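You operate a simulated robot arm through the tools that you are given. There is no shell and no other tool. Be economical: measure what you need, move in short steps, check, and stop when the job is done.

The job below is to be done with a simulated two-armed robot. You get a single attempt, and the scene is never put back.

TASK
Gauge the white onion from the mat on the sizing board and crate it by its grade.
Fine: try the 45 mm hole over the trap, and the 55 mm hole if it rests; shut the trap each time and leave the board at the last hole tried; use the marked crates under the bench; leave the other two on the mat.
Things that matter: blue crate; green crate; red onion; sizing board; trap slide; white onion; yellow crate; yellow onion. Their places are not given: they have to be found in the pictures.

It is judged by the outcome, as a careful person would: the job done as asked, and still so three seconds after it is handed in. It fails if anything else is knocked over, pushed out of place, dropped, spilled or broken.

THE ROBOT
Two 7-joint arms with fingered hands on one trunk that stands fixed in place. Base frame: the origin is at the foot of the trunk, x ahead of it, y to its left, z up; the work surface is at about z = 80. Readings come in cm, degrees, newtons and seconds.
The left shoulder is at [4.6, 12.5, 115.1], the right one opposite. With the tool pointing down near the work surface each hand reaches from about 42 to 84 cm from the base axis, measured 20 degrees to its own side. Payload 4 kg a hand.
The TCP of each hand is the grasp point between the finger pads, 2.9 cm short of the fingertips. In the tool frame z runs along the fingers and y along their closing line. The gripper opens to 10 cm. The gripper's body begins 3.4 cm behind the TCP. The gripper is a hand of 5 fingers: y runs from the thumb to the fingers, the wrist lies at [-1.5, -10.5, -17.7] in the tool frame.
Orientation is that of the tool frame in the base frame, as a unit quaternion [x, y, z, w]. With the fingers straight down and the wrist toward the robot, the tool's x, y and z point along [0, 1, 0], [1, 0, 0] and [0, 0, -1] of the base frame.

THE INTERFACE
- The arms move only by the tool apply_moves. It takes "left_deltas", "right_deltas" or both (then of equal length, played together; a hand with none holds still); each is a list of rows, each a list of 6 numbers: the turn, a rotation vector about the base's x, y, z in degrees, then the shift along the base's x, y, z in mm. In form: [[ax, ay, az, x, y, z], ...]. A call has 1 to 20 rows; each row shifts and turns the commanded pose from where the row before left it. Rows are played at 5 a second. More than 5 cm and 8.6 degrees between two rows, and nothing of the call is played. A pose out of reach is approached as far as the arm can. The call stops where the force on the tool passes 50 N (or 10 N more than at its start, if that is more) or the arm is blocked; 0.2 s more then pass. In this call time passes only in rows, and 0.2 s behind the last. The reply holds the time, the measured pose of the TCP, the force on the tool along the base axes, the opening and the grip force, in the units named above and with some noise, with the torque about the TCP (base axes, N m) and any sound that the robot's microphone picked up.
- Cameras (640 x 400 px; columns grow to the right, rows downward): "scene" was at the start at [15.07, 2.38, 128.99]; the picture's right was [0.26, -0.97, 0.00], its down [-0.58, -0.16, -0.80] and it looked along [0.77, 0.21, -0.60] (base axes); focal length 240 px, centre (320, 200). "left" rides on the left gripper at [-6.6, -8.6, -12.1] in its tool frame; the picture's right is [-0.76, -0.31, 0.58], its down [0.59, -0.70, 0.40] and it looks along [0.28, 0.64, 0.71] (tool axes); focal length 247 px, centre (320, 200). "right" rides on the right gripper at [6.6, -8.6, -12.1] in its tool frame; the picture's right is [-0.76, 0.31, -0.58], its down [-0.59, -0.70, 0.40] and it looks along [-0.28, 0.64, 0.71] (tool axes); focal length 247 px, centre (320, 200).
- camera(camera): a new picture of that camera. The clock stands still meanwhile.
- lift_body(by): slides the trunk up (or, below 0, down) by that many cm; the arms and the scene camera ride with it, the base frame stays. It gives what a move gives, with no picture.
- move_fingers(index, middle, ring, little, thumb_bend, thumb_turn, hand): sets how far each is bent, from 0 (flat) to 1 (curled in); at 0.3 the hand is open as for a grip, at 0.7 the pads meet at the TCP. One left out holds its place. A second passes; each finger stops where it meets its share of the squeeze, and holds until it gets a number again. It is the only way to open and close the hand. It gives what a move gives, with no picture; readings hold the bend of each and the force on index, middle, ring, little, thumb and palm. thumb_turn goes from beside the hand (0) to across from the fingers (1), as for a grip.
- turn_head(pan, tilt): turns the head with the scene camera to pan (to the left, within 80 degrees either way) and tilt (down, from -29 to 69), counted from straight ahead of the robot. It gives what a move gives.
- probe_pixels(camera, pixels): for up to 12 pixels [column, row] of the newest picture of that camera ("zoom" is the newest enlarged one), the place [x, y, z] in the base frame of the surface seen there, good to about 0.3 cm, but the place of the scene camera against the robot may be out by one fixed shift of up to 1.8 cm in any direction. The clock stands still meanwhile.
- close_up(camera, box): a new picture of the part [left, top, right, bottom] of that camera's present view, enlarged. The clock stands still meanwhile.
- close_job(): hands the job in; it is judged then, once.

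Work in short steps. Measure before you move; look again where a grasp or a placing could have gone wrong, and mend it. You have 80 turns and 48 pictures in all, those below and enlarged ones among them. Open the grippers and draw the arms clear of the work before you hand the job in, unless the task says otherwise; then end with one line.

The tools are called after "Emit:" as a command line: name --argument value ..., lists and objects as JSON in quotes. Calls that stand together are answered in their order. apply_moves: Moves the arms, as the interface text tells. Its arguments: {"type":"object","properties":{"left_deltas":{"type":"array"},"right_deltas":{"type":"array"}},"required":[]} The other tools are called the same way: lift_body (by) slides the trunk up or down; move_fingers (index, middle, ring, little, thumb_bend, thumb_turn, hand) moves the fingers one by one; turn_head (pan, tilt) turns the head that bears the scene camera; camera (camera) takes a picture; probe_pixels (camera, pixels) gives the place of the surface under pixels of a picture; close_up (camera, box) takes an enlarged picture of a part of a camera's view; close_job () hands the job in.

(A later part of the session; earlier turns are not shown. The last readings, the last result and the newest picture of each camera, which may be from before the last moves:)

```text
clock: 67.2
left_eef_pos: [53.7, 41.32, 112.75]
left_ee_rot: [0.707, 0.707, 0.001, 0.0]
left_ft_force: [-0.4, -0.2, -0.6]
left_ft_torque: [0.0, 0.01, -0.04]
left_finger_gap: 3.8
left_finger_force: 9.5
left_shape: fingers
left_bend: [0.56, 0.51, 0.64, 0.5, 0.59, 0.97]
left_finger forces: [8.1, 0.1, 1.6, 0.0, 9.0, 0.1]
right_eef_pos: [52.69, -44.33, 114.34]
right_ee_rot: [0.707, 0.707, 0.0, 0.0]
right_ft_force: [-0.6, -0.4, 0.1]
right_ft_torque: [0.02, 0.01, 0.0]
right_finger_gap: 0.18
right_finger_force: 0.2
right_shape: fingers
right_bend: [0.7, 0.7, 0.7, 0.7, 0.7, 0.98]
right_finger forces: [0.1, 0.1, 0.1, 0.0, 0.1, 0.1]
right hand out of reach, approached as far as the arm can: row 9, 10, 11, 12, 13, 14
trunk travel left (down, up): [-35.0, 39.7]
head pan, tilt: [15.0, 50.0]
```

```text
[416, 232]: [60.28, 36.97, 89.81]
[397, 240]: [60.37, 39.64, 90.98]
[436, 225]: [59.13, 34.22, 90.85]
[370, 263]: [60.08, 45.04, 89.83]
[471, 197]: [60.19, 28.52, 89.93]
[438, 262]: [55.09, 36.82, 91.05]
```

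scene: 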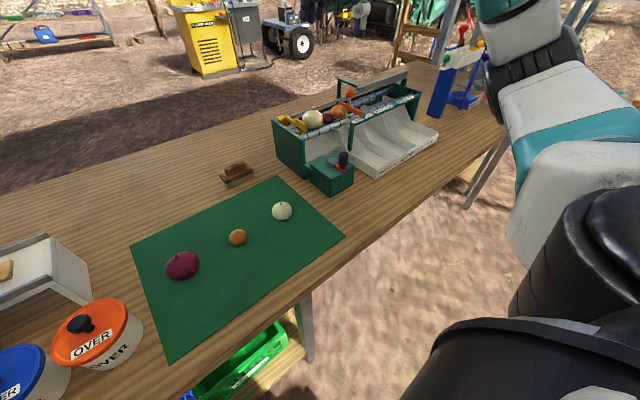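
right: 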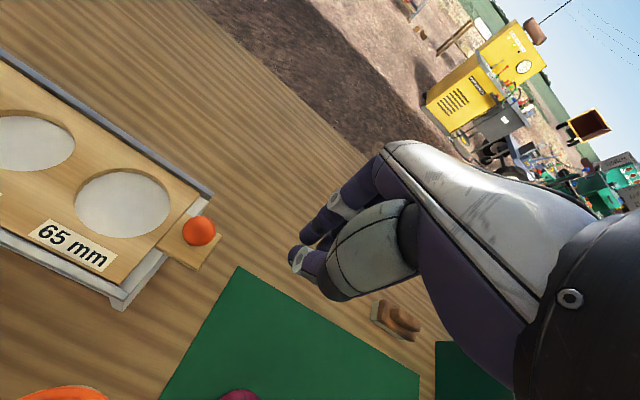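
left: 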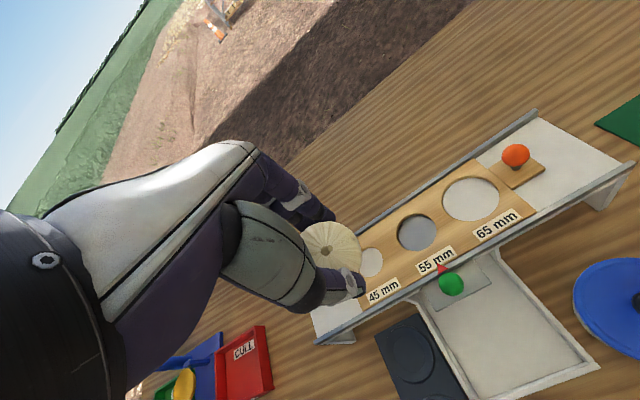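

The 55 hole is centred at y 36.95, x 60.2. I bring the onion over it and lower to TCP z 94.8, then release.

Emit:
apply_moves --left_deltas '[[0, 0, 0, 22, -15, -20], [0, 0, 0, 21, -15, -30], [0, 0, 0, 21, -14, -30], [0, 0, 0, 0, 0, -35], [0, 0, 0, 0, 0, -30], [0, 0, 0, 0, 0, -20], [0, 0, 0, 0, 0, -12]]'

Emit:
move_fingers --hand "left" --index 0.48 --middle 0.48 --ring 0.48 --little 0.45 --thumb_bend 0.48

Emit:
move_fingers --hand "left" --index 0.38 --middle 0.38 --ring 0.38 --little 0.38 --thumb_bend 0.38

Emit:
apply_moves --left_deltas '[[0, 0, 0, 0, 0, 15], [0, 0, 0, 0, 0, 30], [0, 0, 0, 0, 0, 40]]'

Emit:
move_fingers --hand "left" --index 0.48 --middle 0.48 --ring 0.48 --little 0.48 --thumb_bend 0.48

Emit:
camera --camera "left"

```text
clock: 68.8
left_eef_pos: [60.48, 36.93, 94.98]
left_ee_rot: [0.707, 0.707, 0.0, 0.0]
left_ft_force: [-0.5, -0.1, -0.6]
left_ft_torque: [0.01, -0.02, 0.04]
left_finger_gap: 3.79
left_finger_force: 9.1
left_shape: fingers
left_bend: [0.56, 0.51, 0.64, 0.5, 0.59, 0.97]
left_finger forces: [8.1, 0.1, 1.6, 0.0, 8.9, 0.1]
right_eef_pos: [52.68, -44.23, 114.27]
right_ee_rot: [0.707, 0.707, 0.0, 0.0]
right_ft_force: [0.4, 0.1, -0.3]
right_ft_torque: [0.0, 0.0, -0.02]
right_finger_gap: 0.16
right_finger_force: 0.0
right_shape: fingers
right_bend: [0.7, 0.7, 0.7, 0.7, 0.7, 0.98]
right_finger forces: [0.1, 0.0, 0.0, 0.0, 0.1, 0.1]
trunk travel left (down, up): [-35.0, 39.7]
head pan, tilt: [15.0, 50.0]
```

```text
clock: 69.8
left_eef_pos: [60.5, 36.92, 94.89]
left_ee_rot: [0.707, 0.707, 0.0, -0.001]
left_ft_force: [-0.8, -1.1, -0.6]
left_ft_torque: [0.0, 0.01, 0.02]
left_finger_gap: 5.47
left_finger_force: 0.1
left_shape: fingers
left_bend: [0.48, 0.48, 0.48, 0.45, 0.48, 0.97]
left_finger forces: [0.0, 0.0, 0.0, 0.1, 0.0, 0.0]
right_eef_pos: [52.68, -44.34, 114.28]
right_ee_rot: [0.707, 0.707, -0.001, -0.001]
right_ft_force: [1.2, -0.1, -0.4]
right_ft_torque: [0.01, -0.01, -0.02]
right_finger_gap: 0.16
right_finger_force: 0.0
right_shape: fingers
right_bend: [0.7, 0.7, 0.7, 0.7, 0.7, 0.98]
right_finger forces: [0.0, 0.0, 0.1, 0.0, 0.0, 0.0]
trunk travel left (down, up): [-35.0, 39.7]
head pan, tilt: [15.0, 50.0]
```

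```text
clock: 70.8
left_eef_pos: [60.57, 36.92, 94.95]
left_ee_rot: [0.707, 0.707, 0.0, -0.001]
left_ft_force: [0.0, 0.2, 0.2]
left_ft_torque: [0.01, -0.03, -0.01]
left_finger_gap: 7.92
left_finger_force: 0.0
left_shape: fingers
left_bend: [0.38, 0.38, 0.38, 0.38, 0.38, 0.97]
left_finger forces: [0.1, 0.0, 0.0, 0.0, 0.0, 0.0]
right_eef_pos: [52.71, -44.32, 114.42]
right_ee_rot: [0.707, 0.707, 0.0, 0.001]
right_ft_force: [0.0, -0.4, -0.6]
right_ft_torque: [-0.03, 0.0, -0.01]
right_finger_gap: 0.17
right_finger_force: 0.1
right_shape: fingers
right_bend: [0.7, 0.7, 0.7, 0.7, 0.7, 0.98]
right_finger forces: [0.1, 0.0, 0.0, 0.0, 0.0, 0.0]
trunk travel left (down, up): [-35.0, 39.7]
head pan, tilt: [15.0, 50.0]
```

```text
clock: 71.7
left_eef_pos: [60.54, 36.69, 103.25]
left_ee_rot: [0.707, 0.707, -0.001, 0.0]
left_ft_force: [-0.4, -0.2, -0.3]
left_ft_torque: [0.01, -0.02, 0.01]
left_finger_gap: 7.95
left_finger_force: 0.0
left_shape: fingers
left_bend: [0.38, 0.38, 0.38, 0.38, 0.38, 0.97]
left_finger forces: [0.0, 0.1, 0.0, 0.1, 0.1, 0.0]
right_eef_pos: [52.51, -44.26, 114.29]
right_ee_rot: [0.707, 0.707, 0.0, 0.0]
right_ft_force: [-0.6, 0.2, 0.6]
right_ft_torque: [-0.04, 0.0, -0.02]
right_finger_gap: 0.15
right_finger_force: 0.0
right_shape: fingers
right_bend: [0.7, 0.7, 0.7, 0.7, 0.7, 0.98]
right_finger forces: [0.0, 0.1, 0.0, 0.0, 0.0, 0.0]
trunk travel left (down, up): [-35.0, 39.7]
head pan, tilt: [15.0, 50.0]
```

```text
clock: 72.7
left_eef_pos: [60.61, 36.76, 103.17]
left_ee_rot: [0.707, 0.707, 0.0, -0.001]
left_ft_force: [-0.8, 0.1, -0.4]
left_ft_torque: [-0.01, 0.02, 0.0]
left_finger_gap: 5.58
left_finger_force: 0.1
left_shape: fingers
left_bend: [0.48, 0.48, 0.48, 0.48, 0.48, 0.97]
left_finger forces: [0.0, 0.0, 0.0, 0.0, 0.1, 0.0]
right_eef_pos: [52.69, -44.3, 114.37]
right_ee_rot: [0.707, 0.708, -0.001, 0.0]
right_ft_force: [-0.2, -0.4, 0.5]
right_ft_torque: [0.01, 0.03, -0.02]
right_finger_gap: 0.19
right_finger_force: 0.0
right_shape: fingers
right_bend: [0.7, 0.7, 0.7, 0.7, 0.7, 0.98]
right_finger forces: [0.0, 0.0, 0.1, 0.0, 0.0, 0.1]
trunk travel left (down, up): [-35.0, 39.7]
head pan, tilt: [15.0, 50.0]
```

```text
5 pictures are left
```

left: 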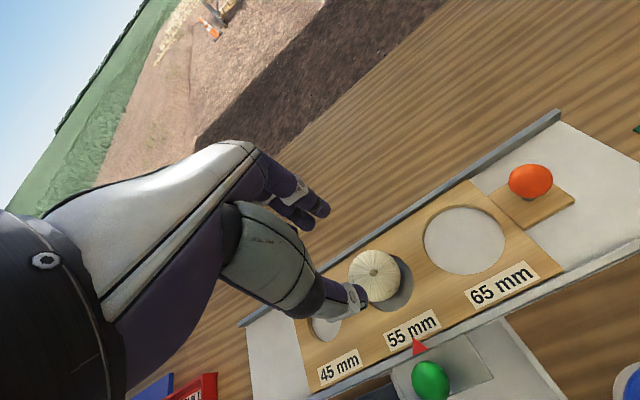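

The onion sits in the 55 hole on the shut trap. I repeat the grip on the green knob as before and pull the trap open.

Emit:
apply_moves --left_deltas '[[0, 0, 0, -43, 3, 0], [0, 0, 0, -44, 2, 0], [0, 0, 0, 0, 0, -40], [0, 0, 0, 0, 0, -30], [0, 0, 0, 0, 0, -13]]'

Emit:
move_fingers --hand "left" --index 0.66 --middle 0.66 --ring 0.66 --little 0.66 --thumb_bend 0.66

```text
clock: 73.8
left_eef_pos: [51.73, 37.32, 95.03]
left_ee_rot: [0.707, 0.707, 0.001, -0.001]
left_ft_force: [-0.7, 0.7, 1.2]
left_ft_torque: [0.02, -0.01, 0.02]
left_finger_gap: 5.52
left_finger_force: 0.0
left_shape: fingers
left_bend: [0.48, 0.48, 0.48, 0.48, 0.48, 0.98]
left_finger forces: [0.1, 0.0, 0.0, 0.0, 0.0, 0.0]
right_eef_pos: [52.65, -44.23, 114.41]
right_ee_rot: [0.708, 0.707, -0.001, 0.0]
right_ft_force: [-0.1, -0.1, -0.3]
right_ft_torque: [0.0, -0.02, 0.04]
right_finger_gap: 0.15
right_finger_force: 0.1
right_shape: fingers
right_bend: [0.7, 0.7, 0.7, 0.7, 0.7, 0.98]
right_finger forces: [0.0, 0.0, 0.0, 0.0, 0.0, 0.0]
trunk travel left (down, up): [-35.0, 39.7]
head pan, tilt: [15.0, 50.0]
```

```text
clock: 74.8
left_eef_pos: [51.9, 37.43, 94.94]
left_ee_rot: [0.708, 0.707, -0.001, 0.0]
left_ft_force: [0.7, 1.2, -0.4]
left_ft_torque: [0.01, 0.03, 0.04]
left_finger_gap: 2.18
left_finger_force: 3.4
left_shape: fingers
left_bend: [0.62, 0.66, 0.66, 0.66, 0.63, 0.97]
left_finger forces: [3.8, 0.1, 0.1, 0.0, 3.3, 0.0]
right_eef_pos: [52.84, -44.26, 114.29]
right_ee_rot: [0.707, 0.707, 0.0, 0.0]
right_ft_force: [0.9, 0.5, 0.2]
right_ft_torque: [-0.01, 0.0, 0.01]
right_finger_gap: 0.16
right_finger_force: 0.0
right_shape: fingers
right_bend: [0.7, 0.7, 0.7, 0.7, 0.7, 0.98]
right_finger forces: [0.0, 0.0, 0.0, 0.0, 0.1, 0.1]
trunk travel left (down, up): [-35.0, 39.7]
head pan, tilt: [15.0, 50.0]
```

The knob is gripped (index 3.8 N, thumb 3.3 N). I pull 9.4 cm to the stop as before.

Emit:
apply_moves --left_deltas '[[0, 0, 0, -8, 0, 0], [0, 0, 0, -8, 0, 0], [0, 0, 0, -8, 0, 0], [0, 0, 0, -8, 0, 0], [0, 0, 0, -8, 0, 0], [0, 0, 0, -8, 0, 0], [0, 0, 0, -8, 0, 0], [0, 0, 0, -8, 0, 0], [0, 0, 0, -8, 0, 0], [0, 0, 0, -8, 0, 0], [0, 0, 0, -8, 0, 0], [0, 0, 0, -4, 0, 0]]'

Emit:
camera --camera "left"

```text
clock: 77.5
left_eef_pos: [42.89, 37.48, 95.15]
left_ee_rot: [0.707, 0.707, 0.0, 0.001]
left_ft_force: [14.3, 1.9, 3.0]
left_ft_torque: [0.01, -0.33, 0.09]
left_finger_gap: 2.39
left_finger_force: 7.4
left_shape: fingers
left_bend: [0.56, 0.63, 0.66, 0.66, 0.66, 0.97]
left_finger forces: [11.1, 3.1, 0.0, 0.0, 0.1, 0.0]
right_eef_pos: [52.82, -44.26, 114.3]
right_ee_rot: [0.707, 0.707, -0.001, 0.0]
right_ft_force: [-0.3, 0.3, -0.1]
right_ft_torque: [0.01, 0.0, 0.01]
right_finger_gap: 0.16
right_finger_force: 0.1
right_shape: fingers
right_bend: [0.7, 0.7, 0.7, 0.7, 0.7, 0.98]
right_finger forces: [0.1, 0.1, 0.1, 0.1, 0.1, 0.0]
trunk travel left (down, up): [-35.0, 39.7]
head pan, tilt: [15.0, 50.0]
```

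```text
4 pictures are left
```

left: 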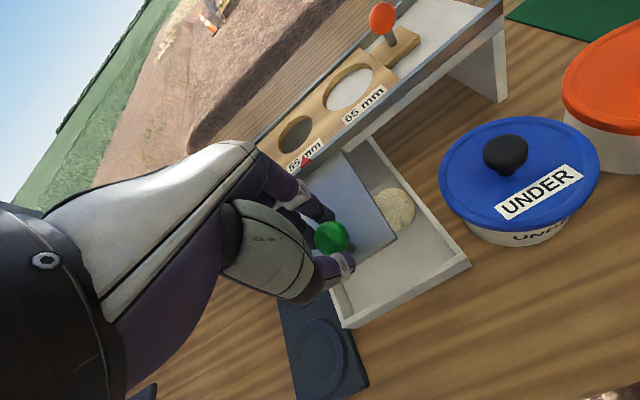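

The onion fell through the 55 hole into the tray (397,210): grade 45–55, the green crate. I probe it, and shut the trap.

Emit:
probe_pixels --camera "left" --pixels '[[397, 210], [380, 207], [413, 205], [400, 228], [395, 192], [430, 250], [466, 268], [380, 140], [343, 325]]'

Emit:
apply_moves --left_deltas '[[0, 0, 0, 10, 0, 0], [0, 0, 0, 10, 0, 0], [0, 0, 0, 10, 0, 0], [0, 0, 0, 10, 0, 0], [0, 0, 0, 10, 0, 0], [0, 0, 0, 10, 0, 0], [0, 0, 0, 10, 0, 0], [0, 0, 0, 10, 0, 0], [0, 0, 0, 8, 0, 0], [0, 0, 0, 6, 0, 0], [0, 0, 0, 5, 0, 0], [0, 0, 0, 5, 0, 0]]'

```text
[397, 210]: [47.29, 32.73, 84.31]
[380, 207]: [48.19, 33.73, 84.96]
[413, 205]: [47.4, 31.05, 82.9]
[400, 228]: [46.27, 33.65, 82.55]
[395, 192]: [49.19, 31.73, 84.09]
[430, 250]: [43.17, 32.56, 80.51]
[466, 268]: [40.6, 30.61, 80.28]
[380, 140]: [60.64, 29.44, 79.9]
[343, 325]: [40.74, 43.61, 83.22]
```

```text
clock: 80.0
left_eef_pos: [52.84, 37.3, 95.08]
left_ee_rot: [0.707, 0.707, 0.0, -0.001]
left_ft_force: [-9.0, -0.3, 1.7]
left_ft_torque: [-0.02, 0.25, -0.02]
left_finger_gap: 2.6
left_finger_force: 4.7
left_shape: fingers
left_bend: [0.66, 0.66, 0.66, 0.66, 0.59, 0.97]
left_finger forces: [0.0, 0.1, 0.1, 0.0, 9.0, 0.1]
right_eef_pos: [52.71, -44.24, 114.55]
right_ee_rot: [0.708, 0.707, 0.0, 0.0]
right_ft_force: [0.6, -0.3, 0.4]
right_ft_torque: [0.02, -0.04, 0.03]
right_finger_gap: 0.15
right_finger_force: 0.0
right_shape: fingers
right_bend: [0.7, 0.7, 0.7, 0.7, 0.7, 0.98]
right_finger forces: [0.0, 0.0, 0.1, 0.1, 0.0, 0.0]
trunk travel left (down, up): [-35.0, 39.7]
head pan, tilt: [15.0, 50.0]
```

The trap is shut (thumb 9 N at stop). The onion centre is near (48.2,32.9,82.5), against the tray's -y wall and partly under the trap's lip, so I'll first drag it out toward the robot with a tilted fist. I release the knob, rise and tilt.

Emit:
move_fingers --hand "left" --index 0.48 --middle 0.48 --ring 0.48 --little 0.48 --thumb_bend 0.48

Emit:
apply_moves --left_deltas '[[0, 0, 0, -8, 0, 0], [0, 0, 0, 0, 0, 40], [0, 0, 0, 0, 0, 45], [0, 0, 7, -10, -10, 0], [0, 0, 7, -10, -10, 0], [0, 0, 6, -10, -10, 0], [0, -7.5, 0, -6, -9, 0], [0, -7.5, 0, -5, -9, 0], [0, -7.5, 0, 0, 0, -10], [0, -7.5, 0, 0, 0, -20]]'

Emit:
move_fingers --hand "left" --index 0.7 --middle 0.7 --ring 0.7 --little 0.7 --thumb_bend 0.7

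Emit:
camera --camera "left"

```text
clock: 81.0
left_eef_pos: [53.02, 37.38, 95.04]
left_ee_rot: [0.707, 0.707, -0.001, 0.0]
left_ft_force: [0.7, -0.2, 0.0]
left_ft_torque: [0.01, -0.04, 0.02]
left_finger_gap: 5.49
left_finger_force: 0.0
left_shape: fingers
left_bend: [0.48, 0.48, 0.48, 0.48, 0.48, 0.97]
left_finger forces: [0.0, 0.1, 0.0, 0.0, 0.1, 0.0]
right_eef_pos: [52.69, -44.27, 114.33]
right_ee_rot: [0.707, 0.707, -0.001, 0.0]
right_ft_force: [0.2, 0.5, -0.3]
right_ft_torque: [-0.04, -0.03, -0.01]
right_finger_gap: 0.15
right_finger_force: 0.0
right_shape: fingers
right_bend: [0.7, 0.7, 0.7, 0.7, 0.7, 0.98]
right_finger forces: [0.0, 0.0, 0.0, 0.0, 0.0, 0.0]
trunk travel left (down, up): [-35.0, 39.7]
head pan, tilt: [15.0, 50.0]
```

```text
clock: 83.2
left_eef_pos: [48.01, 32.64, 100.67]
left_ee_rot: [0.554, 0.791, 0.149, 0.212]
left_ft_force: [0.7, -0.5, -0.1]
left_ft_torque: [0.0, 0.01, 0.01]
left_finger_gap: 5.5
left_finger_force: 0.1
left_shape: fingers
left_bend: [0.48, 0.48, 0.48, 0.48, 0.48, 0.98]
left_finger forces: [0.0, 0.1, 0.1, 0.0, 0.1, 0.0]
right_eef_pos: [52.69, -44.29, 114.31]
right_ee_rot: [0.707, 0.707, -0.001, 0.0]
right_ft_force: [-0.2, 0.1, 0.6]
right_ft_torque: [0.02, -0.03, 0.0]
right_finger_gap: 0.19
right_finger_force: 0.0
right_shape: fingers
right_bend: [0.7, 0.7, 0.7, 0.7, 0.7, 0.98]
right_finger forces: [0.0, 0.0, 0.0, 0.0, 0.0, 0.0]
trunk travel left (down, up): [-35.0, 39.7]
head pan, tilt: [15.0, 50.0]
```

```text
clock: 84.2
left_eef_pos: [48.0, 32.51, 100.57]
left_ee_rot: [0.554, 0.791, 0.147, 0.212]
left_ft_force: [0.7, 0.6, 0.2]
left_ft_torque: [0.0, -0.01, 0.0]
left_finger_gap: 0.19
left_finger_force: 0.2
left_shape: fingers
left_bend: [0.7, 0.7, 0.7, 0.7, 0.7, 0.98]
left_finger forces: [0.0, 0.0, 0.0, 0.0, 0.1, 0.0]
right_eef_pos: [52.78, -44.3, 114.27]
right_ee_rot: [0.707, 0.707, 0.001, 0.0]
right_ft_force: [-1.3, 0.4, 0.3]
right_ft_torque: [-0.01, -0.02, 0.0]
right_finger_gap: 0.16
right_finger_force: 0.0
right_shape: fingers
right_bend: [0.7, 0.7, 0.7, 0.7, 0.7, 0.98]
right_finger forces: [0.1, 0.0, 0.0, 0.1, 0.1, 0.0]
trunk travel left (down, up): [-35.0, 39.7]
head pan, tilt: [15.0, 50.0]
```

```text
3 pictures are left
```

left: 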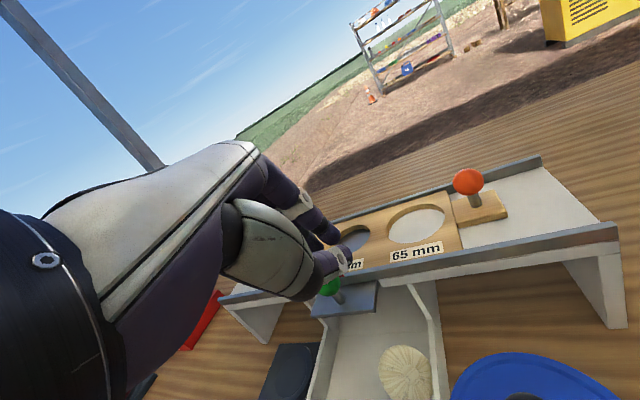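

The onion (405,372) looks clear of the trap plate (front edge ~(345,312)). I probe the onion, plate and walls.

Emit:
probe_pixels --camera "left" --pixels '[[405, 370], [383, 368], [400, 348], [428, 375], [415, 350], [345, 314], [374, 310], [312, 318], [437, 320], [443, 380], [365, 390], [312, 385]]'

```text
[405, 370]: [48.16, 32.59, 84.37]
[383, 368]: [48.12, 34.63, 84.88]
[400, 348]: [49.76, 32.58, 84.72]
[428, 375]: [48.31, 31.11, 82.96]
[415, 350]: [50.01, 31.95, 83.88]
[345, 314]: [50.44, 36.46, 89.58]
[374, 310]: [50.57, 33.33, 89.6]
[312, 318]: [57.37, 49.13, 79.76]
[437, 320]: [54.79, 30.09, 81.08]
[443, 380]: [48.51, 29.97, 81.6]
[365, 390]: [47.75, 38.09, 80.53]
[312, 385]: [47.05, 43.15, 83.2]
```

The onion centre is about (49.0,33.2,82.6), the plate's lip begins at x 50.4. I tilt 8° more and come down near its top-far shoulder.

Emit:
apply_moves --left_deltas '[[0, -8, 0, 2, 1, -20], [0, 0, 0, 0, 0, -40], [0, 0, 0, 0, 0, -40], [0, 0, 0, 0, 0, -20], [0, 0, 0, 0, 0, -8]]'

```text
clock: 85.5
left_eef_pos: [48.24, 32.62, 87.87]
left_ee_rot: [0.543, 0.774, 0.187, 0.266]
left_ft_force: [0.1, 0.2, 0.6]
left_ft_torque: [-0.01, -0.02, 0.01]
left_finger_gap: 0.17
left_finger_force: 0.1
left_shape: fingers
left_bend: [0.7, 0.7, 0.7, 0.7, 0.7, 0.98]
left_finger forces: [0.0, 0.5, 0.0, 0.0, 0.1, 0.0]
right_eef_pos: [52.79, -44.4, 114.35]
right_ee_rot: [0.707, 0.707, 0.0, 0.0]
right_ft_force: [-0.3, 0.0, 0.8]
right_ft_torque: [0.02, -0.02, 0.01]
right_finger_gap: 0.17
right_finger_force: 0.2
right_shape: fingers
right_bend: [0.7, 0.7, 0.7, 0.7, 0.7, 0.98]
right_finger forces: [0.1, 0.1, 0.0, 0.0, 0.1, 0.1]
trunk travel left (down, up): [-35.0, 39.7]
head pan, tilt: [15.0, 50.0]
```

Middle reads 0.5 N, first contact likely. I press 3 mm and begin dragging toward -x.

Emit:
apply_moves --left_deltas '[[0, 0, 0, 0, 0, -3], [0, 0, 0, -5, 0, 0]]'

```text
clock: 86.0
left_eef_pos: [47.68, 32.6, 87.56]
left_ee_rot: [0.543, 0.775, 0.185, 0.267]
left_ft_force: [0.3, 0.1, 0.5]
left_ft_torque: [-0.01, -0.04, 0.0]
left_finger_gap: 0.16
left_finger_force: 0.2
left_shape: fingers
left_bend: [0.7, 0.7, 0.7, 0.7, 0.7, 0.98]
left_finger forces: [0.0, 0.1, 0.1, 0.0, 0.2, 0.0]
right_eef_pos: [52.67, -44.27, 114.35]
right_ee_rot: [0.707, 0.707, 0.001, 0.0]
right_ft_force: [0.3, -1.1, 0.0]
right_ft_torque: [-0.02, -0.01, -0.01]
right_finger_gap: 0.17
right_finger_force: 0.0
right_shape: fingers
right_bend: [0.7, 0.7, 0.7, 0.7, 0.7, 0.98]
right_finger forces: [0.0, 0.0, 0.0, 0.0, 0.0, 0.0]
trunk travel left (down, up): [-35.0, 39.7]
head pan, tilt: [15.0, 50.0]
```

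No contact force yet; I go back 5 mm forward and press lower.

Emit:
apply_moves --left_deltas '[[0, 0, 0, 6, 0, 0], [0, 0, 0, 0, 0, -4]]'

```text
clock: 86.7
left_eef_pos: [48.31, 32.54, 87.2]
left_ee_rot: [0.543, 0.774, 0.187, 0.268]
left_ft_force: [-1.3, -0.5, 2.9]
left_ft_torque: [-0.01, -0.1, 0.06]
left_finger_gap: 0.0
left_finger_force: 1.7
left_shape: fingers
left_bend: [0.7, 0.7, 0.7, 0.7, 0.71, 0.97]
left_finger forces: [0.1, 2.1, 0.0, 0.0, 2.0, 0.0]
right_eef_pos: [52.64, -44.28, 114.3]
right_ee_rot: [0.707, 0.707, 0.0, 0.0]
right_ft_force: [0.6, -0.7, 0.0]
right_ft_torque: [-0.01, -0.01, 0.01]
right_finger_gap: 0.16
right_finger_force: 0.0
right_shape: fingers
right_bend: [0.7, 0.7, 0.7, 0.7, 0.7, 0.98]
right_finger forces: [0.0, 0.0, 0.1, 0.0, 0.1, 0.1]
trunk travel left (down, up): [-35.0, 39.7]
head pan, tilt: [15.0, 50.0]
```

Contact: 2.9 N up on middle and thumb. I drag toward -x with a little down pressure to roll it out.

Emit:
apply_moves --left_deltas '[[0, 0, 0, 0, 0, -1.5], [0, 0, 0, -5, 1, 0], [0, 0, 0, -5, 1, 0], [0, 0, 0, -5, 1, 0]]'

```text
clock: 87.7
left_eef_pos: [46.85, 32.83, 86.99]
left_ee_rot: [0.542, 0.774, 0.188, 0.268]
left_ft_force: [1.7, 0.4, 8.9]
left_ft_torque: [0.04, -0.17, 0.02]
left_finger_gap: 0.0
left_finger_force: 5.5
left_shape: fingers
left_bend: [0.69, 0.68, 0.7, 0.7, 0.73, 0.96]
left_finger forces: [0.1, 4.2, 0.0, 0.0, 6.7, 0.0]
right_eef_pos: [52.61, -44.32, 114.31]
right_ee_rot: [0.708, 0.707, 0.0, 0.0]
right_ft_force: [0.2, 0.0, 0.7]
right_ft_torque: [0.02, 0.02, 0.01]
right_finger_gap: 0.18
right_finger_force: 0.2
right_shape: fingers
right_bend: [0.7, 0.7, 0.7, 0.7, 0.7, 0.98]
right_finger forces: [0.1, 0.1, 0.0, 0.0, 0.0, 0.0]
trunk travel left (down, up): [-35.0, 39.7]
head pan, tilt: [15.0, 50.0]
```

Contact stays (8.9 N), so the onion rolls along. I continue 3 cm more, easing the pressure slightly.

Emit:
apply_moves --left_deltas '[[0, 0, 0, -6, 1, 0.5], [0, 0, 0, -6, 1, 0], [0, 0, 0, -6, 1, 0], [0, 0, 0, -6, 1, 0], [0, 0, 0, -6, 1, 0]]'

```text
clock: 88.8
left_eef_pos: [43.78, 33.47, 87.06]
left_ee_rot: [0.542, 0.775, 0.187, 0.266]
left_ft_force: [-0.1, 1.8, 6.7]
left_ft_torque: [0.11, -0.19, 0.06]
left_finger_gap: 0.13
left_finger_force: 3.4
left_shape: fingers
left_bend: [0.7, 0.67, 0.7, 0.7, 0.7, 0.97]
left_finger forces: [0.1, 7.5, 0.1, 0.0, 0.1, 0.0]
right_eef_pos: [52.68, -44.3, 114.45]
right_ee_rot: [0.707, 0.707, 0.0, 0.0]
right_ft_force: [-1.5, -0.5, 0.8]
right_ft_torque: [-0.01, 0.01, -0.03]
right_finger_gap: 0.18
right_finger_force: 0.1
right_shape: fingers
right_bend: [0.7, 0.7, 0.7, 0.7, 0.7, 0.98]
right_finger forces: [0.0, 0.0, 0.1, 0.0, 0.0, 0.0]
trunk travel left (down, up): [-35.0, 39.7]
head pan, tilt: [15.0, 50.0]
```

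Still in contact. I drag 2.5 cm more, with some +y to leave the wall.

Emit:
apply_moves --left_deltas '[[0, 0, 0, -6, 4, -0.5], [0, 0, 0, -6, 4, 0], [0, 0, 0, -6, 4, 0], [0, 0, 0, -6, 4, 0]]'

```text
clock: 89.8
left_eef_pos: [41.43, 34.96, 86.87]
left_ee_rot: [0.543, 0.774, 0.186, 0.267]
left_ft_force: [-0.1, -1.2, -0.4]
left_ft_torque: [0.02, 0.01, 0.01]
left_finger_gap: 0.1
left_finger_force: 0.1
left_shape: fingers
left_bend: [0.7, 0.7, 0.7, 0.7, 0.7, 0.97]
left_finger forces: [0.0, 0.0, 0.1, 0.0, 0.0, 0.0]
right_eef_pos: [52.61, -44.21, 114.34]
right_ee_rot: [0.707, 0.707, 0.001, -0.001]
right_ft_force: [0.8, -0.8, 0.1]
right_ft_torque: [-0.02, -0.01, -0.01]
right_finger_gap: 0.17
right_finger_force: 0.1
right_shape: fingers
right_bend: [0.7, 0.7, 0.7, 0.7, 0.7, 0.98]
right_finger forces: [0.0, 0.1, 0.0, 0.1, 0.0, 0.1]
trunk travel left (down, up): [-35.0, 39.7]
head pan, tilt: [15.0, 50.0]
```

Contact lost after about 6 cm of drag. I rise, return to the upright pose and look.

Emit:
apply_moves --left_deltas '[[0, 0, 0, 0, 0, 30], [0, 0, 0, 0, 0, 40], [0, 8, 0, 0, 0, 30], [0, 7.5, 0, 0, 0, 20], [0, 7.5, 0, 5, 0, 10], [0, 7.5, 0, 5, 0, 0], [0, 7.5, 0, 5, 0, 0], [0, 0, -7, 0, 0, 0], [0, 0, -7, 0, 0, 0], [0, 0, -6, 0, 0, 0]]'

Emit:
move_fingers --hand "left" --index 0.42 --middle 0.42 --ring 0.42 --little 0.42 --thumb_bend 0.42

Emit:
camera --camera "left"

```text
clock: 92.0
left_eef_pos: [44.35, 36.05, 99.2]
left_ee_rot: [0.708, 0.707, -0.001, 0.0]
left_ft_force: [0.4, -0.1, -0.2]
left_ft_torque: [-0.04, -0.01, 0.0]
left_finger_gap: 0.13
left_finger_force: 0.0
left_shape: fingers
left_bend: [0.7, 0.7, 0.7, 0.7, 0.7, 0.98]
left_finger forces: [0.0, 0.0, 0.1, 0.0, 0.0, 0.0]
left hand out of reach, approached as far as the arm can: row 2, 3
right_eef_pos: [52.68, -44.28, 114.43]
right_ee_rot: [0.707, 0.707, 0.0, -0.001]
right_ft_force: [0.0, 0.6, 0.0]
right_ft_torque: [0.03, 0.0, 0.0]
right_finger_gap: 0.17
right_finger_force: 0.1
right_shape: fingers
right_bend: [0.7, 0.7, 0.7, 0.7, 0.7, 0.98]
right_finger forces: [0.1, 0.1, 0.0, 0.0, 0.0, 0.0]
trunk travel left (down, up): [-35.0, 39.7]
head pan, tilt: [15.0, 50.0]
```

```text
clock: 93.0
left_eef_pos: [44.33, 35.99, 99.18]
left_ee_rot: [0.706, 0.708, -0.001, -0.001]
left_ft_force: [0.1, 0.0, 0.4]
left_ft_torque: [0.0, -0.03, 0.02]
left_finger_gap: 6.94
left_finger_force: 0.1
left_shape: fingers
left_bend: [0.42, 0.42, 0.42, 0.42, 0.42, 0.98]
left_finger forces: [0.0, 0.0, 0.1, 0.0, 0.1, 0.0]
right_eef_pos: [52.8, -44.47, 114.27]
right_ee_rot: [0.707, 0.707, 0.0, 0.0]
right_ft_force: [0.6, 0.5, 0.7]
right_ft_torque: [-0.01, 0.02, 0.01]
right_finger_gap: 0.15
right_finger_force: 0.2
right_shape: fingers
right_bend: [0.7, 0.7, 0.7, 0.7, 0.7, 0.98]
right_finger forces: [0.0, 0.0, 0.1, 0.0, 0.0, 0.0]
trunk travel left (down, up): [-35.0, 39.7]
head pan, tilt: [15.0, 50.0]
```

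```text
2 pictures are left
```

left: 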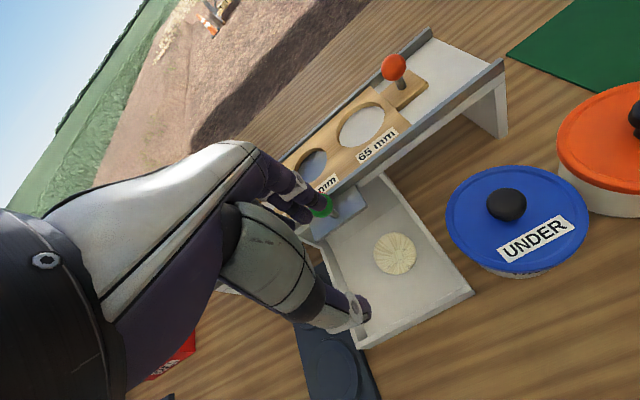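

The onion is now free in the tray at (394,253). I probe it, the walls and the plate lip.

Emit:
probe_pixels --camera "left" --pixels '[[394, 253], [376, 255], [414, 250], [393, 235], [396, 272], [440, 275], [468, 293], [367, 342], [430, 305], [345, 235], [393, 222]]'

```text
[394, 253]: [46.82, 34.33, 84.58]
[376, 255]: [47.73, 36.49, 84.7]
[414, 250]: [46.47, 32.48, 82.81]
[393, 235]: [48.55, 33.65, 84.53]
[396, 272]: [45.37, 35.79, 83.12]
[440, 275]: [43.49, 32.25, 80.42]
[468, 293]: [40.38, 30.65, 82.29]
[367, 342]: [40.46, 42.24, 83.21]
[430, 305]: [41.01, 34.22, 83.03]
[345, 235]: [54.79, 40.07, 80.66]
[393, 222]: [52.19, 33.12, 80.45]
```

The onion centre is about (47.5,34.7,82.5): too near the plate lip for a closing line along x, but free along y. I yaw the hand +90° (thumb at -y side), above the tray.

Emit:
apply_moves --left_deltas '[[0, 0, 0, 0, 0, 30], [0, 0, 8.2, 0, 0, 30], [0, 0, 8.2, 5, 0, 10], [0, 0, 8.2, 5, 0, 0], [0, 0, 8.2, 5, 0, 0], [0, 0, 8.2, 5, 0, 0], [0, 0, 8.2, 5, 0, 0], [0, 0, 8.2, 5, 0, 0], [0, 0, 8.2, 0, 0, 0], [0, 0, 8.2, 0, 0, 0], [0, 0, 8.2, 0, -5, 0], [0, 0, 8, 0, -5, 0]]'

Emit:
move_fingers --hand "left" --index 0.4 --middle 0.4 --ring 0.4 --little 0.4 --thumb_bend 0.49

```text
clock: 95.7
left_eef_pos: [47.37, 35.03, 106.22]
left_ee_rot: [-0.002, 1.0, -0.001, 0.0]
left_ft_force: [0.6, 0.3, 0.4]
left_ft_torque: [0.01, -0.01, -0.01]
left_finger_gap: 6.95
left_finger_force: 0.0
left_shape: fingers
left_bend: [0.42, 0.42, 0.42, 0.42, 0.42, 0.98]
left_finger forces: [0.0, 0.1, 0.0, 0.0, 0.1, 0.0]
right_eef_pos: [52.68, -44.23, 114.27]
right_ee_rot: [0.707, 0.707, 0.0, 0.0]
right_ft_force: [0.0, 0.7, 0.1]
right_ft_torque: [0.02, 0.02, -0.02]
right_finger_gap: 0.18
right_finger_force: 0.0
right_shape: fingers
right_bend: [0.7, 0.7, 0.7, 0.7, 0.7, 0.98]
right_finger forces: [0.0, 0.1, 0.0, 0.0, 0.0, 0.1]
trunk travel left (down, up): [-35.0, 39.7]
head pan, tilt: [15.0, 50.0]
```

```text
clock: 96.7
left_eef_pos: [47.38, 35.05, 106.28]
left_ee_rot: [0.0, 1.0, 0.0, 0.0]
left_ft_force: [0.5, 0.3, -0.1]
left_ft_torque: [0.0, 0.06, -0.03]
left_finger_gap: 6.37
left_finger_force: 0.1
left_shape: fingers
left_bend: [0.4, 0.4, 0.4, 0.4, 0.49, 0.98]
left_finger forces: [0.0, 0.0, 0.0, 0.0, 0.0, 0.0]
right_eef_pos: [52.72, -44.32, 114.35]
right_ee_rot: [0.706, 0.708, 0.0, 0.0]
right_ft_force: [-0.4, 0.2, 0.1]
right_ft_torque: [-0.02, -0.01, 0.01]
right_finger_gap: 0.17
right_finger_force: 0.0
right_shape: fingers
right_bend: [0.7, 0.7, 0.7, 0.7, 0.7, 0.98]
right_finger forces: [0.0, 0.1, 0.0, 0.0, 0.0, 0.1]
trunk travel left (down, up): [-35.0, 39.7]
head pan, tilt: [15.0, 50.0]
```

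Yaw reached, gap 6.4. I descend, slowing near the tray, to TCP z ≈ 84.8.

Emit:
apply_moves --left_deltas '[[0, 0, 0, 0, 0, -45], [0, 0, 0, 0, 0, -45], [0, 0, 0, 0, 0, -45], [0, 0, 0, 0, 0, -35], [0, 0, 0, 0, 0, -20], [0, 0, 0, 0, 0, -10], [0, 0, 0, 0, 0, -8], [0, 0, 0, 0, 0, -7]]'

```text
clock: 98.5
left_eef_pos: [47.44, 35.11, 84.6]
left_ee_rot: [-0.001, 1.0, 0.0, 0.0]
left_ft_force: [-0.9, 1.3, 0.4]
left_ft_torque: [-0.06, 0.01, -0.01]
left_finger_gap: 6.14
left_finger_force: 1.5
left_shape: fingers
left_bend: [0.4, 0.4, 0.4, 0.4, 0.5, 0.98]
left_finger forces: [0.0, 0.0, 0.0, 0.0, 2.7, 0.0]
right_eef_pos: [52.7, -44.31, 114.32]
right_ee_rot: [0.707, 0.707, 0.0, -0.001]
right_ft_force: [-0.3, 0.4, -0.2]
right_ft_torque: [0.02, 0.03, -0.01]
right_finger_gap: 0.16
right_finger_force: 0.1
right_shape: fingers
right_bend: [0.7, 0.7, 0.7, 0.7, 0.7, 0.98]
right_finger forces: [0.0, 0.0, 0.0, 0.0, 0.0, 0.0]
trunk travel left (down, up): [-35.0, 39.7]
head pan, tilt: [15.0, 50.0]
```

Thumb lightly touches the wall only. I close the hand on the onion.

Emit:
move_fingers --hand "left" --index 0.66 --middle 0.66 --ring 0.66 --little 0.5 --thumb_bend 0.66

Emit:
apply_moves --left_deltas '[[0, 0, 0, 0, 0, 4], [0, 0, 0, 0, 0, 6], [0, 0, 0, 0, 0, 15], [0, 0, 0, 0, 0, 30], [0, 0, 0, 0, 0, 40], [0, 0, 0, 0, 0, 40]]'

```text
clock: 99.5
left_eef_pos: [47.44, 35.05, 84.67]
left_ee_rot: [0.0, 1.0, 0.0, 0.0]
left_ft_force: [-0.2, 0.9, 0.8]
left_ft_torque: [0.03, 0.0, -0.03]
left_finger_gap: 4.05
left_finger_force: 11.7
left_shape: fingers
left_bend: [0.58, 0.61, 0.66, 0.5, 0.57, 0.96]
left_finger forces: [8.0, 3.9, 0.0, 0.0, 11.6, 0.1]
right_eef_pos: [52.72, -44.29, 114.45]
right_ee_rot: [0.707, 0.707, 0.0, 0.0]
right_ft_force: [1.1, -0.2, 0.3]
right_ft_torque: [0.02, 0.03, 0.0]
right_finger_gap: 0.18
right_finger_force: 0.0
right_shape: fingers
right_bend: [0.7, 0.7, 0.7, 0.7, 0.7, 0.98]
right_finger forces: [0.0, 0.1, 0.0, 0.1, 0.0, 0.0]
trunk travel left (down, up): [-35.0, 39.7]
head pan, tilt: [15.0, 50.0]
```

```text
clock: 100.8
left_eef_pos: [47.42, 35.11, 98.25]
left_ee_rot: [0.001, 1.0, 0.0, -0.001]
left_ft_force: [-0.2, -0.5, -0.2]
left_ft_torque: [-0.03, 0.03, 0.0]
left_finger_gap: 4.03
left_finger_force: 11.6
left_shape: fingers
left_bend: [0.58, 0.61, 0.66, 0.5, 0.57, 0.96]
left_finger forces: [7.6, 3.8, 0.0, 0.1, 11.6, 0.0]
right_eef_pos: [52.67, -44.39, 114.26]
right_ee_rot: [0.707, 0.707, 0.0, 0.0]
right_ft_force: [0.1, -0.2, -0.1]
right_ft_torque: [-0.02, 0.0, -0.05]
right_finger_gap: 0.18
right_finger_force: 0.0
right_shape: fingers
right_bend: [0.7, 0.7, 0.7, 0.7, 0.7, 0.98]
right_finger forces: [0.0, 0.1, 0.1, 0.0, 0.0, 0.0]
trunk travel left (down, up): [-35.0, 39.7]
head pan, tilt: [15.0, 50.0]
```

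The onion is held (11.6 N) at z 98. Next I unwind the yaw and bring both hands back in front of the bench edge (x < 31), the right one too since it rides with the trunk.

Emit:
apply_moves --left_deltas '[[0, 0, 0, 0, 0, 40], [0, 0, 0, 0, 0, 40], [0, 0, -8.2, 0, 0, 30], [0, 0, -8.2, 0, 0, 0], [0, 0, -8.2, -5, 5, 0], [0, 0, -8.2, -5, 5, 0], [0, 0, -8.2, -5, 5, 0], [0, 0, -8.2, -5, 5, 0], [0, 0, -8.2, -5, 5, 0], [0, 0, -8.2, -10, 5, 0], [0, 0, -8.2, -10, 5, 0], [0, 0, -8.2, -15, 5, 0], [0, 0, -8, -20, 5, 0], [0, 0, 0, -25, 5, 0], [0, 0, 0, -25, 5, 0], [0, 0, 0, -25, 5, 0]]' --right_deltas '[[0, 0, 0, 0, 0, 20], [0, 0, 0, 0, 0, 20], [0, 0, 0, 0, 0, 20], [0, 0, 0, -20, 0, 0], [0, 0, 0, -25, 0, 0], [0, 0, 0, -25, 0, 0], [0, 0, 0, -25, 0, 0], [0, 0, 0, -25, 0, 0], [0, 0, 0, -25, 0, 0], [0, 0, 0, -25, 0, 0], [0, 0, 0, -25, 0, 0], [0, 0, 0, -25, 0, 0], [0, 0, 0, -25, 0, 0], [0, 0, 0, -25, 0, 0], [0, 0, 0, -20, 0, 0], [0, 0, 0, -20, 0, 0]]'

```text
clock: 104.2
left_eef_pos: [31.84, 41.08, 109.27]
left_ee_rot: [0.707, 0.708, 0.0, 0.0]
left_ft_force: [-0.1, -0.6, -0.5]
left_ft_torque: [-0.01, -0.01, 0.02]
left_finger_gap: 4.03
left_finger_force: 11.5
left_shape: fingers
left_bend: [0.58, 0.61, 0.66, 0.5, 0.57, 0.96]
left_finger forces: [7.7, 3.7, 0.0, 0.0, 11.5, 0.0]
right_eef_pos: [21.64, -44.21, 120.34]
right_ee_rot: [0.707, 0.707, 0.001, -0.001]
right_ft_force: [0.3, -0.2, -0.5]
right_ft_torque: [0.01, -0.01, -0.04]
right_finger_gap: 0.18
right_finger_force: 0.0
right_shape: fingers
right_bend: [0.7, 0.7, 0.7, 0.7, 0.7, 0.98]
right_finger forces: [0.0, 0.1, 0.0, 0.0, 0.0, 0.1]
trunk travel left (down, up): [-35.0, 39.7]
head pan, tilt: [15.0, 50.0]
```

Both fine. I bring the left hand to x ≈ 21.5 in front of the edge, then lower the trunk in part and check forces.

Emit:
apply_moves --left_deltas '[[0, 0, 0, -20, 5, 0], [0, 0, 0, -20, 5, 0], [0, 0, 0, -20, 5, 0], [0, 0, 0, -20, 5, 0], [0, 0, 0, -20, 5, 0]]'

Emit:
lift_body --by -12

```text
clock: 105.5
left_eef_pos: [21.81, 43.46, 109.09]
left_ee_rot: [0.707, 0.707, 0.0, 0.0]
left_ft_force: [-0.2, 0.3, -0.7]
left_ft_torque: [-0.01, -0.02, 0.01]
left_finger_gap: 4.02
left_finger_force: 11.7
left_shape: fingers
left_bend: [0.58, 0.61, 0.66, 0.5, 0.57, 0.96]
left_finger forces: [7.6, 3.8, 0.0, 0.1, 11.5, 0.1]
right_eef_pos: [21.79, -44.18, 120.26]
right_ee_rot: [0.707, 0.707, 0.0, 0.0]
right_ft_force: [-0.4, 0.3, -0.2]
right_ft_torque: [0.01, -0.02, 0.02]
right_finger_gap: 0.19
right_finger_force: 0.0
right_shape: fingers
right_bend: [0.7, 0.7, 0.7, 0.7, 0.7, 0.98]
right_finger forces: [0.0, 0.0, 0.0, 0.0, 0.1, 0.1]
trunk travel left (down, up): [-35.0, 39.7]
head pan, tilt: [15.0, 50.0]
```

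```text
clock: 107.0
left_eef_pos: [21.79, 43.56, 97.25]
left_ee_rot: [0.708, 0.706, 0.0, 0.0]
left_ft_force: [0.5, 0.1, -0.9]
left_ft_torque: [0.01, 0.0, 0.04]
left_finger_gap: 4.04
left_finger_force: 11.4
left_shape: fingers
left_bend: [0.58, 0.61, 0.66, 0.5, 0.57, 0.96]
left_finger forces: [7.6, 3.8, 0.1, 0.0, 11.6, 0.1]
right_eef_pos: [21.58, -44.24, 108.28]
right_ee_rot: [0.707, 0.707, 0.0, 0.0]
right_ft_force: [0.3, -0.2, 0.4]
right_ft_torque: [-0.02, -0.04, 0.03]
right_finger_gap: 0.19
right_finger_force: 0.2
right_shape: fingers
right_bend: [0.7, 0.7, 0.7, 0.7, 0.7, 0.98]
right_finger forces: [0.1, 0.0, 0.1, 0.1, 0.0, 0.1]
trunk travel left (down, up): [-23.0, 51.7]
head pan, tilt: [15.0, 50.0]
```

Clear so far. I lower the trunk 18 cm more (left hand then at z ≈ 79, in front of the bench edge).

Emit:
lift_body --by -18

```text
clock: 109.0
left_eef_pos: [21.79, 43.6, 79.23]
left_ee_rot: [0.707, 0.707, 0.0, 0.0]
left_ft_force: [0.0, 0.1, -0.8]
left_ft_torque: [-0.01, -0.05, -0.02]
left_finger_gap: 4.02
left_finger_force: 11.2
left_shape: fingers
left_bend: [0.58, 0.61, 0.66, 0.5, 0.57, 0.96]
left_finger forces: [7.6, 3.8, 0.0, 0.0, 11.5, 0.1]
right_eef_pos: [21.71, -44.26, 90.37]
right_ee_rot: [0.707, 0.708, 0.0, 0.0]
right_ft_force: [-0.5, -0.8, 0.1]
right_ft_torque: [0.01, 0.02, -0.01]
right_finger_gap: 0.19
right_finger_force: 0.0
right_shape: fingers
right_bend: [0.7, 0.7, 0.7, 0.7, 0.7, 0.98]
right_finger forces: [0.0, 0.0, 0.0, 0.1, 0.0, 0.0]
trunk travel left (down, up): [-5.0, 69.7]
head pan, tilt: [15.0, 50.0]
```

No contact. Now I lower the left hand straight down in front of the bench to z ≈ 45.

Emit:
apply_moves --left_deltas '[[0, 0, 0, 0, 0, -35], [0, 0, 0, 0, 0, -40], [0, 0, 0, 0, 0, -40], [0, 0, 0, 0, 0, -40], [0, 0, 0, 0, 0, -40], [0, 0, 0, 0, 0, -40], [0, 0, 0, 0, 0, -40], [0, 0, 0, 0, 0, -35], [0, 0, 0, 0, 0, -30]]'

```text
clock: 110.1
left_eef_pos: [25.91, 44.09, 70.7]
left_ee_rot: [0.704, 0.71, -0.005, -0.004]
left_ft_force: [-18.2, 2.0, -1.4]
left_ft_torque: [-0.08, -1.04, 0.23]
left_finger_gap: 4.02
left_finger_force: 20.6
left_shape: fingers
left_bend: [0.58, 0.62, 0.66, 0.5, 0.57, 0.96]
left_finger forces: [7.7, 22.4, 0.1, 0.1, 11.4, 0.0]
left hand out of reach, approached as far as the arm can: row 2, 3, 4, 5
right_eef_pos: [21.65, -44.35, 90.23]
right_ee_rot: [0.706, 0.708, 0.0, 0.0]
right_ft_force: [-0.3, -0.4, -0.2]
right_ft_torque: [0.01, 0.02, -0.01]
right_finger_gap: 0.15
right_finger_force: 0.0
right_shape: fingers
right_bend: [0.7, 0.7, 0.7, 0.7, 0.7, 0.98]
right_finger forces: [0.0, 0.1, 0.0, 0.0, 0.1, 0.1]
trunk travel left (down, up): [-5.0, 69.7]
head pan, tilt: [15.0, 50.0]
stopped in row 5 (left hand): the force on the tool passed its limit at 65 N (the readings are from after the stop); the commanded pose is now the measured one
```

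The arm drifted forward to x 25.9 and touched the bench edge with the middle finger (onion still held). I back off up and away, move further left where the arm has room, and yaw the hand 30° outward.

Emit:
apply_moves --left_deltas '[[0, 0, 0, -15, 0, 5], [0, 0, 0, -15, 0, 20], [0, 0, 0, -10, 5, 30], [0, 0, 0, 0, 20, 30], [0, 0, 6, 0, 25, 0], [0, 0, 6, 0, 25, 0], [0, 0, 6, 0, 25, 0], [0, 0, 6, 0, 25, 0], [0, 0, 6, 0, 25, 0]]'

```text
clock: 112.1
left_eef_pos: [22.55, 59.12, 79.53]
left_ee_rot: [0.498, 0.867, -0.006, -0.003]
left_ft_force: [0.9, 0.1, -0.2]
left_ft_torque: [0.02, -0.05, 0.01]
left_finger_gap: 4.02
left_finger_force: 11.1
left_shape: fingers
left_bend: [0.58, 0.62, 0.66, 0.5, 0.57, 0.96]
left_finger forces: [7.5, 3.6, 0.0, 0.1, 11.2, 0.0]
left hand out of reach, approached as far as the arm can: row 1
right_eef_pos: [21.68, -44.29, 90.35]
right_ee_rot: [0.707, 0.707, 0.0, -0.001]
right_ft_force: [0.1, 0.0, 0.4]
right_ft_torque: [0.02, -0.04, -0.01]
right_finger_gap: 0.14
right_finger_force: 0.0
right_shape: fingers
right_bend: [0.7, 0.7, 0.7, 0.7, 0.7, 0.98]
right_finger forces: [0.0, 0.0, 0.1, 0.0, 0.0, 0.1]
trunk travel left (down, up): [-5.0, 69.7]
head pan, tilt: [15.0, 50.0]
```

Grip intact (11 N). I step down 10 cm here, at x ≈ 21, and check that it follows.

Emit:
apply_moves --left_deltas '[[0, 0, 0, -15, 10, 0], [0, 0, 0, 0, 0, -35], [0, 0, 0, 0, 0, -35], [0, 0, 0, 0, 0, -35]]'

```text
clock: 113.1
left_eef_pos: [21.2, 60.4, 68.93]
left_ee_rot: [0.499, 0.866, -0.006, -0.007]
left_ft_force: [0.1, -0.6, -0.7]
left_ft_torque: [-0.02, 0.03, 0.0]
left_finger_gap: 4.0
left_finger_force: 11.4
left_shape: fingers
left_bend: [0.58, 0.62, 0.66, 0.5, 0.57, 0.96]
left_finger forces: [7.4, 3.6, 0.1, 0.1, 11.2, 0.0]
right_eef_pos: [21.68, -44.18, 90.3]
right_ee_rot: [0.708, 0.707, -0.001, -0.001]
right_ft_force: [0.7, 1.0, 0.8]
right_ft_torque: [-0.01, 0.01, 0.01]
right_finger_gap: 0.19
right_finger_force: 0.1
right_shape: fingers
right_bend: [0.7, 0.7, 0.7, 0.7, 0.7, 0.98]
right_finger forces: [0.0, 0.1, 0.1, 0.2, 0.0, 0.0]
trunk travel left (down, up): [-5.0, 69.7]
head pan, tilt: [15.0, 50.0]
```

It follows exactly. I continue down to z ≈ 45.

Emit:
apply_moves --left_deltas '[[0, 0, 0, 0, 0, -40], [0, 0, 0, 0, 0, -40], [0, 0, 0, 0, 0, -40], [0, 0, 0, 0, 0, -40], [0, 0, 0, 0, 0, -40], [0, 0, 0, 0, 0, -40]]'

```text
clock: 114.5
left_eef_pos: [23.67, 63.3, 49.22]
left_ee_rot: [0.498, 0.867, -0.007, -0.003]
left_ft_force: [-0.2, 0.5, -0.8]
left_ft_torque: [-0.01, 0.03, 0.01]
left_finger_gap: 4.01
left_finger_force: 10.6
left_shape: fingers
left_bend: [0.58, 0.62, 0.66, 0.5, 0.57, 0.96]
left_finger forces: [7.3, 3.5, 0.0, 0.0, 10.8, 0.0]
left hand out of reach, approached as far as the arm can: row 1, 2, 3
right_eef_pos: [21.74, -44.17, 90.39]
right_ee_rot: [0.707, 0.707, -0.001, -0.001]
right_ft_force: [-0.4, 0.3, 0.5]
right_ft_torque: [-0.01, 0.02, 0.0]
right_finger_gap: 0.17
right_finger_force: 0.2
right_shape: fingers
right_bend: [0.7, 0.7, 0.7, 0.7, 0.7, 0.98]
right_finger forces: [0.0, 0.0, 0.1, 0.0, 0.1, 0.0]
trunk travel left (down, up): [-5.0, 69.7]
head pan, tilt: [15.0, 50.0]
```

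Now at (23.7,63.3,49.2), lagging a bit but free. I let it settle toward z 42 and then move diagonally under the bench over the crates, halfway first.

Emit:
apply_moves --left_deltas '[[0, 0, 0, 10, 0, -10], [0, 0, 0, 10, -10, -15], [0, 0, -3, 15, -33, 0], [0, 0, -3, 15, -33, 0], [0, 0, -3, 15, -33, 0], [0, 0, -3, 15, -33, 0], [0, 0, -3, 15, -33, 0], [0, 0, -3, 15, -33, 0]]'

```text
clock: 116.3
left_eef_pos: [34.86, 42.61, 46.7]
left_ee_rot: [0.627, 0.779, -0.005, -0.004]
left_ft_force: [-0.6, 1.2, -0.6]
left_ft_torque: [0.02, -0.01, 0.0]
left_finger_gap: 4.01
left_finger_force: 10.8
left_shape: fingers
left_bend: [0.58, 0.62, 0.66, 0.5, 0.57, 0.96]
left_finger forces: [7.2, 3.5, 0.0, 0.0, 10.8, 0.1]
right_eef_pos: [21.6, -44.18, 90.27]
right_ee_rot: [0.707, 0.707, -0.001, -0.001]
right_ft_force: [0.0, -0.3, 0.0]
right_ft_torque: [0.02, 0.0, -0.01]
right_finger_gap: 0.14
right_finger_force: 0.1
right_shape: fingers
right_bend: [0.7, 0.7, 0.7, 0.7, 0.7, 0.98]
right_finger forces: [0.0, 0.0, 0.0, 0.0, 0.0, 0.0]
trunk travel left (down, up): [-5.0, 69.7]
head pan, tilt: [15.0, 50.0]
```

Free so far at (34.9,42.6,46.7). I continue to (47,10), staying above the crate rims (~34.6).

Emit:
apply_moves --left_deltas '[[0, 0, -2, 13, -32, -5], [0, 0, -2, 12, -32, -5], [0, 0, -2, 12, -32, -5], [0, 0, -2, 12, -32, -5], [0, 0, -2, 12, -32, -5], [0, 0, -2, 12, -32, -5], [0, 0, 0, 12, -32, 0], [0, 0, 0, 12, -32, 0], [0, 0, 0, 12, -32, 0], [0, 0, 0, 12, -38, 0]]'

Emit:
camera --camera "left"

```text
clock: 118.5
left_eef_pos: [46.67, 10.13, 43.54]
left_ee_rot: [0.705, 0.709, -0.003, -0.004]
left_ft_force: [0.4, 0.2, -0.1]
left_ft_torque: [0.0, 0.0, 0.0]
left_finger_gap: 3.99
left_finger_force: 10.5
left_shape: fingers
left_bend: [0.58, 0.62, 0.66, 0.5, 0.57, 0.96]
left_finger forces: [7.1, 3.4, 0.1, 0.1, 10.4, 0.1]
right_eef_pos: [21.71, -44.15, 90.19]
right_ee_rot: [0.707, 0.707, 0.0, -0.001]
right_ft_force: [-0.5, 0.7, 0.6]
right_ft_torque: [-0.02, 0.0, 0.0]
right_finger_gap: 0.17
right_finger_force: 0.0
right_shape: fingers
right_bend: [0.7, 0.7, 0.7, 0.7, 0.7, 0.98]
right_finger forces: [0.1, 0.1, 0.0, 0.0, 0.0, 0.0]
trunk travel left (down, up): [-5.0, 69.7]
head pan, tilt: [15.0, 50.0]
```

```text
1 pictures are left
```

left: 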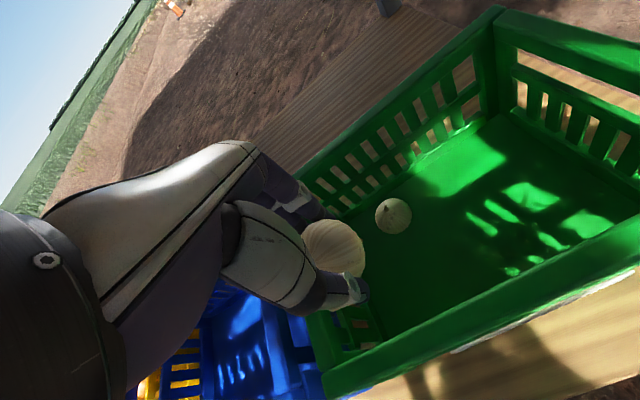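

The green crate is below; another onion lies in it at (393,215). I probe the rim, floor and that onion.

Emit:
probe_pixels --camera "left" --pixels '[[393, 215], [318, 320], [330, 375], [495, 15], [630, 240], [440, 260], [385, 275], [470, 200], [335, 247], [600, 60], [310, 160], [355, 320]]'

```text
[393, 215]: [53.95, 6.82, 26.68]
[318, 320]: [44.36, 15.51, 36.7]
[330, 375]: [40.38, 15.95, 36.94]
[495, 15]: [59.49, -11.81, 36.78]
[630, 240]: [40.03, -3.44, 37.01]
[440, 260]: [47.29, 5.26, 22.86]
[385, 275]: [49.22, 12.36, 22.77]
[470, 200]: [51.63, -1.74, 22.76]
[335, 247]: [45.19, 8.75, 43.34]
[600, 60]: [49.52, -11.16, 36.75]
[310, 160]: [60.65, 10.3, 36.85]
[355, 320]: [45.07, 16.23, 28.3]
```

Crate spans x 40–60, y -12…16, rim 37, floor 22.8. I move to (50.3,-1) and descend into it, clear of the other onion (54.5,7).

Emit:
apply_moves --left_deltas '[[0, 0, 0, 12, -37, 0], [0, 0, 0, 12, -37, 0], [0, 0, 0, 12, -37, 0], [0, 0, 0, 0, 0, 0], [0, 0, 0, 0, 0, -35], [0, 0, 0, 0, 0, -35], [0, 0, 0, 0, 0, -30], [0, 0, 0, 0, 0, -20], [0, 0, 0, 0, 0, -15]]'

```text
clock: 120.5
left_eef_pos: [50.51, -1.12, 30.24]
left_ee_rot: [0.706, 0.708, -0.005, -0.004]
left_ft_force: [0.7, -0.7, -0.9]
left_ft_torque: [-0.02, 0.0, 0.01]
left_finger_gap: 3.99
left_finger_force: 10.0
left_shape: fingers
left_bend: [0.58, 0.62, 0.66, 0.5, 0.57, 0.96]
left_finger forces: [7.0, 3.3, 0.0, 0.0, 10.2, 0.1]
right_eef_pos: [21.7, -44.28, 90.26]
right_ee_rot: [0.707, 0.707, -0.001, -0.001]
right_ft_force: [0.6, 0.7, 0.4]
right_ft_torque: [0.01, 0.01, -0.02]
right_finger_gap: 0.18
right_finger_force: 0.1
right_shape: fingers
right_bend: [0.7, 0.7, 0.7, 0.7, 0.7, 0.98]
right_finger forces: [0.0, 0.0, 0.0, 0.0, 0.0, 0.0]
trunk travel left (down, up): [-5.0, 69.7]
head pan, tilt: [15.0, 50.0]
```

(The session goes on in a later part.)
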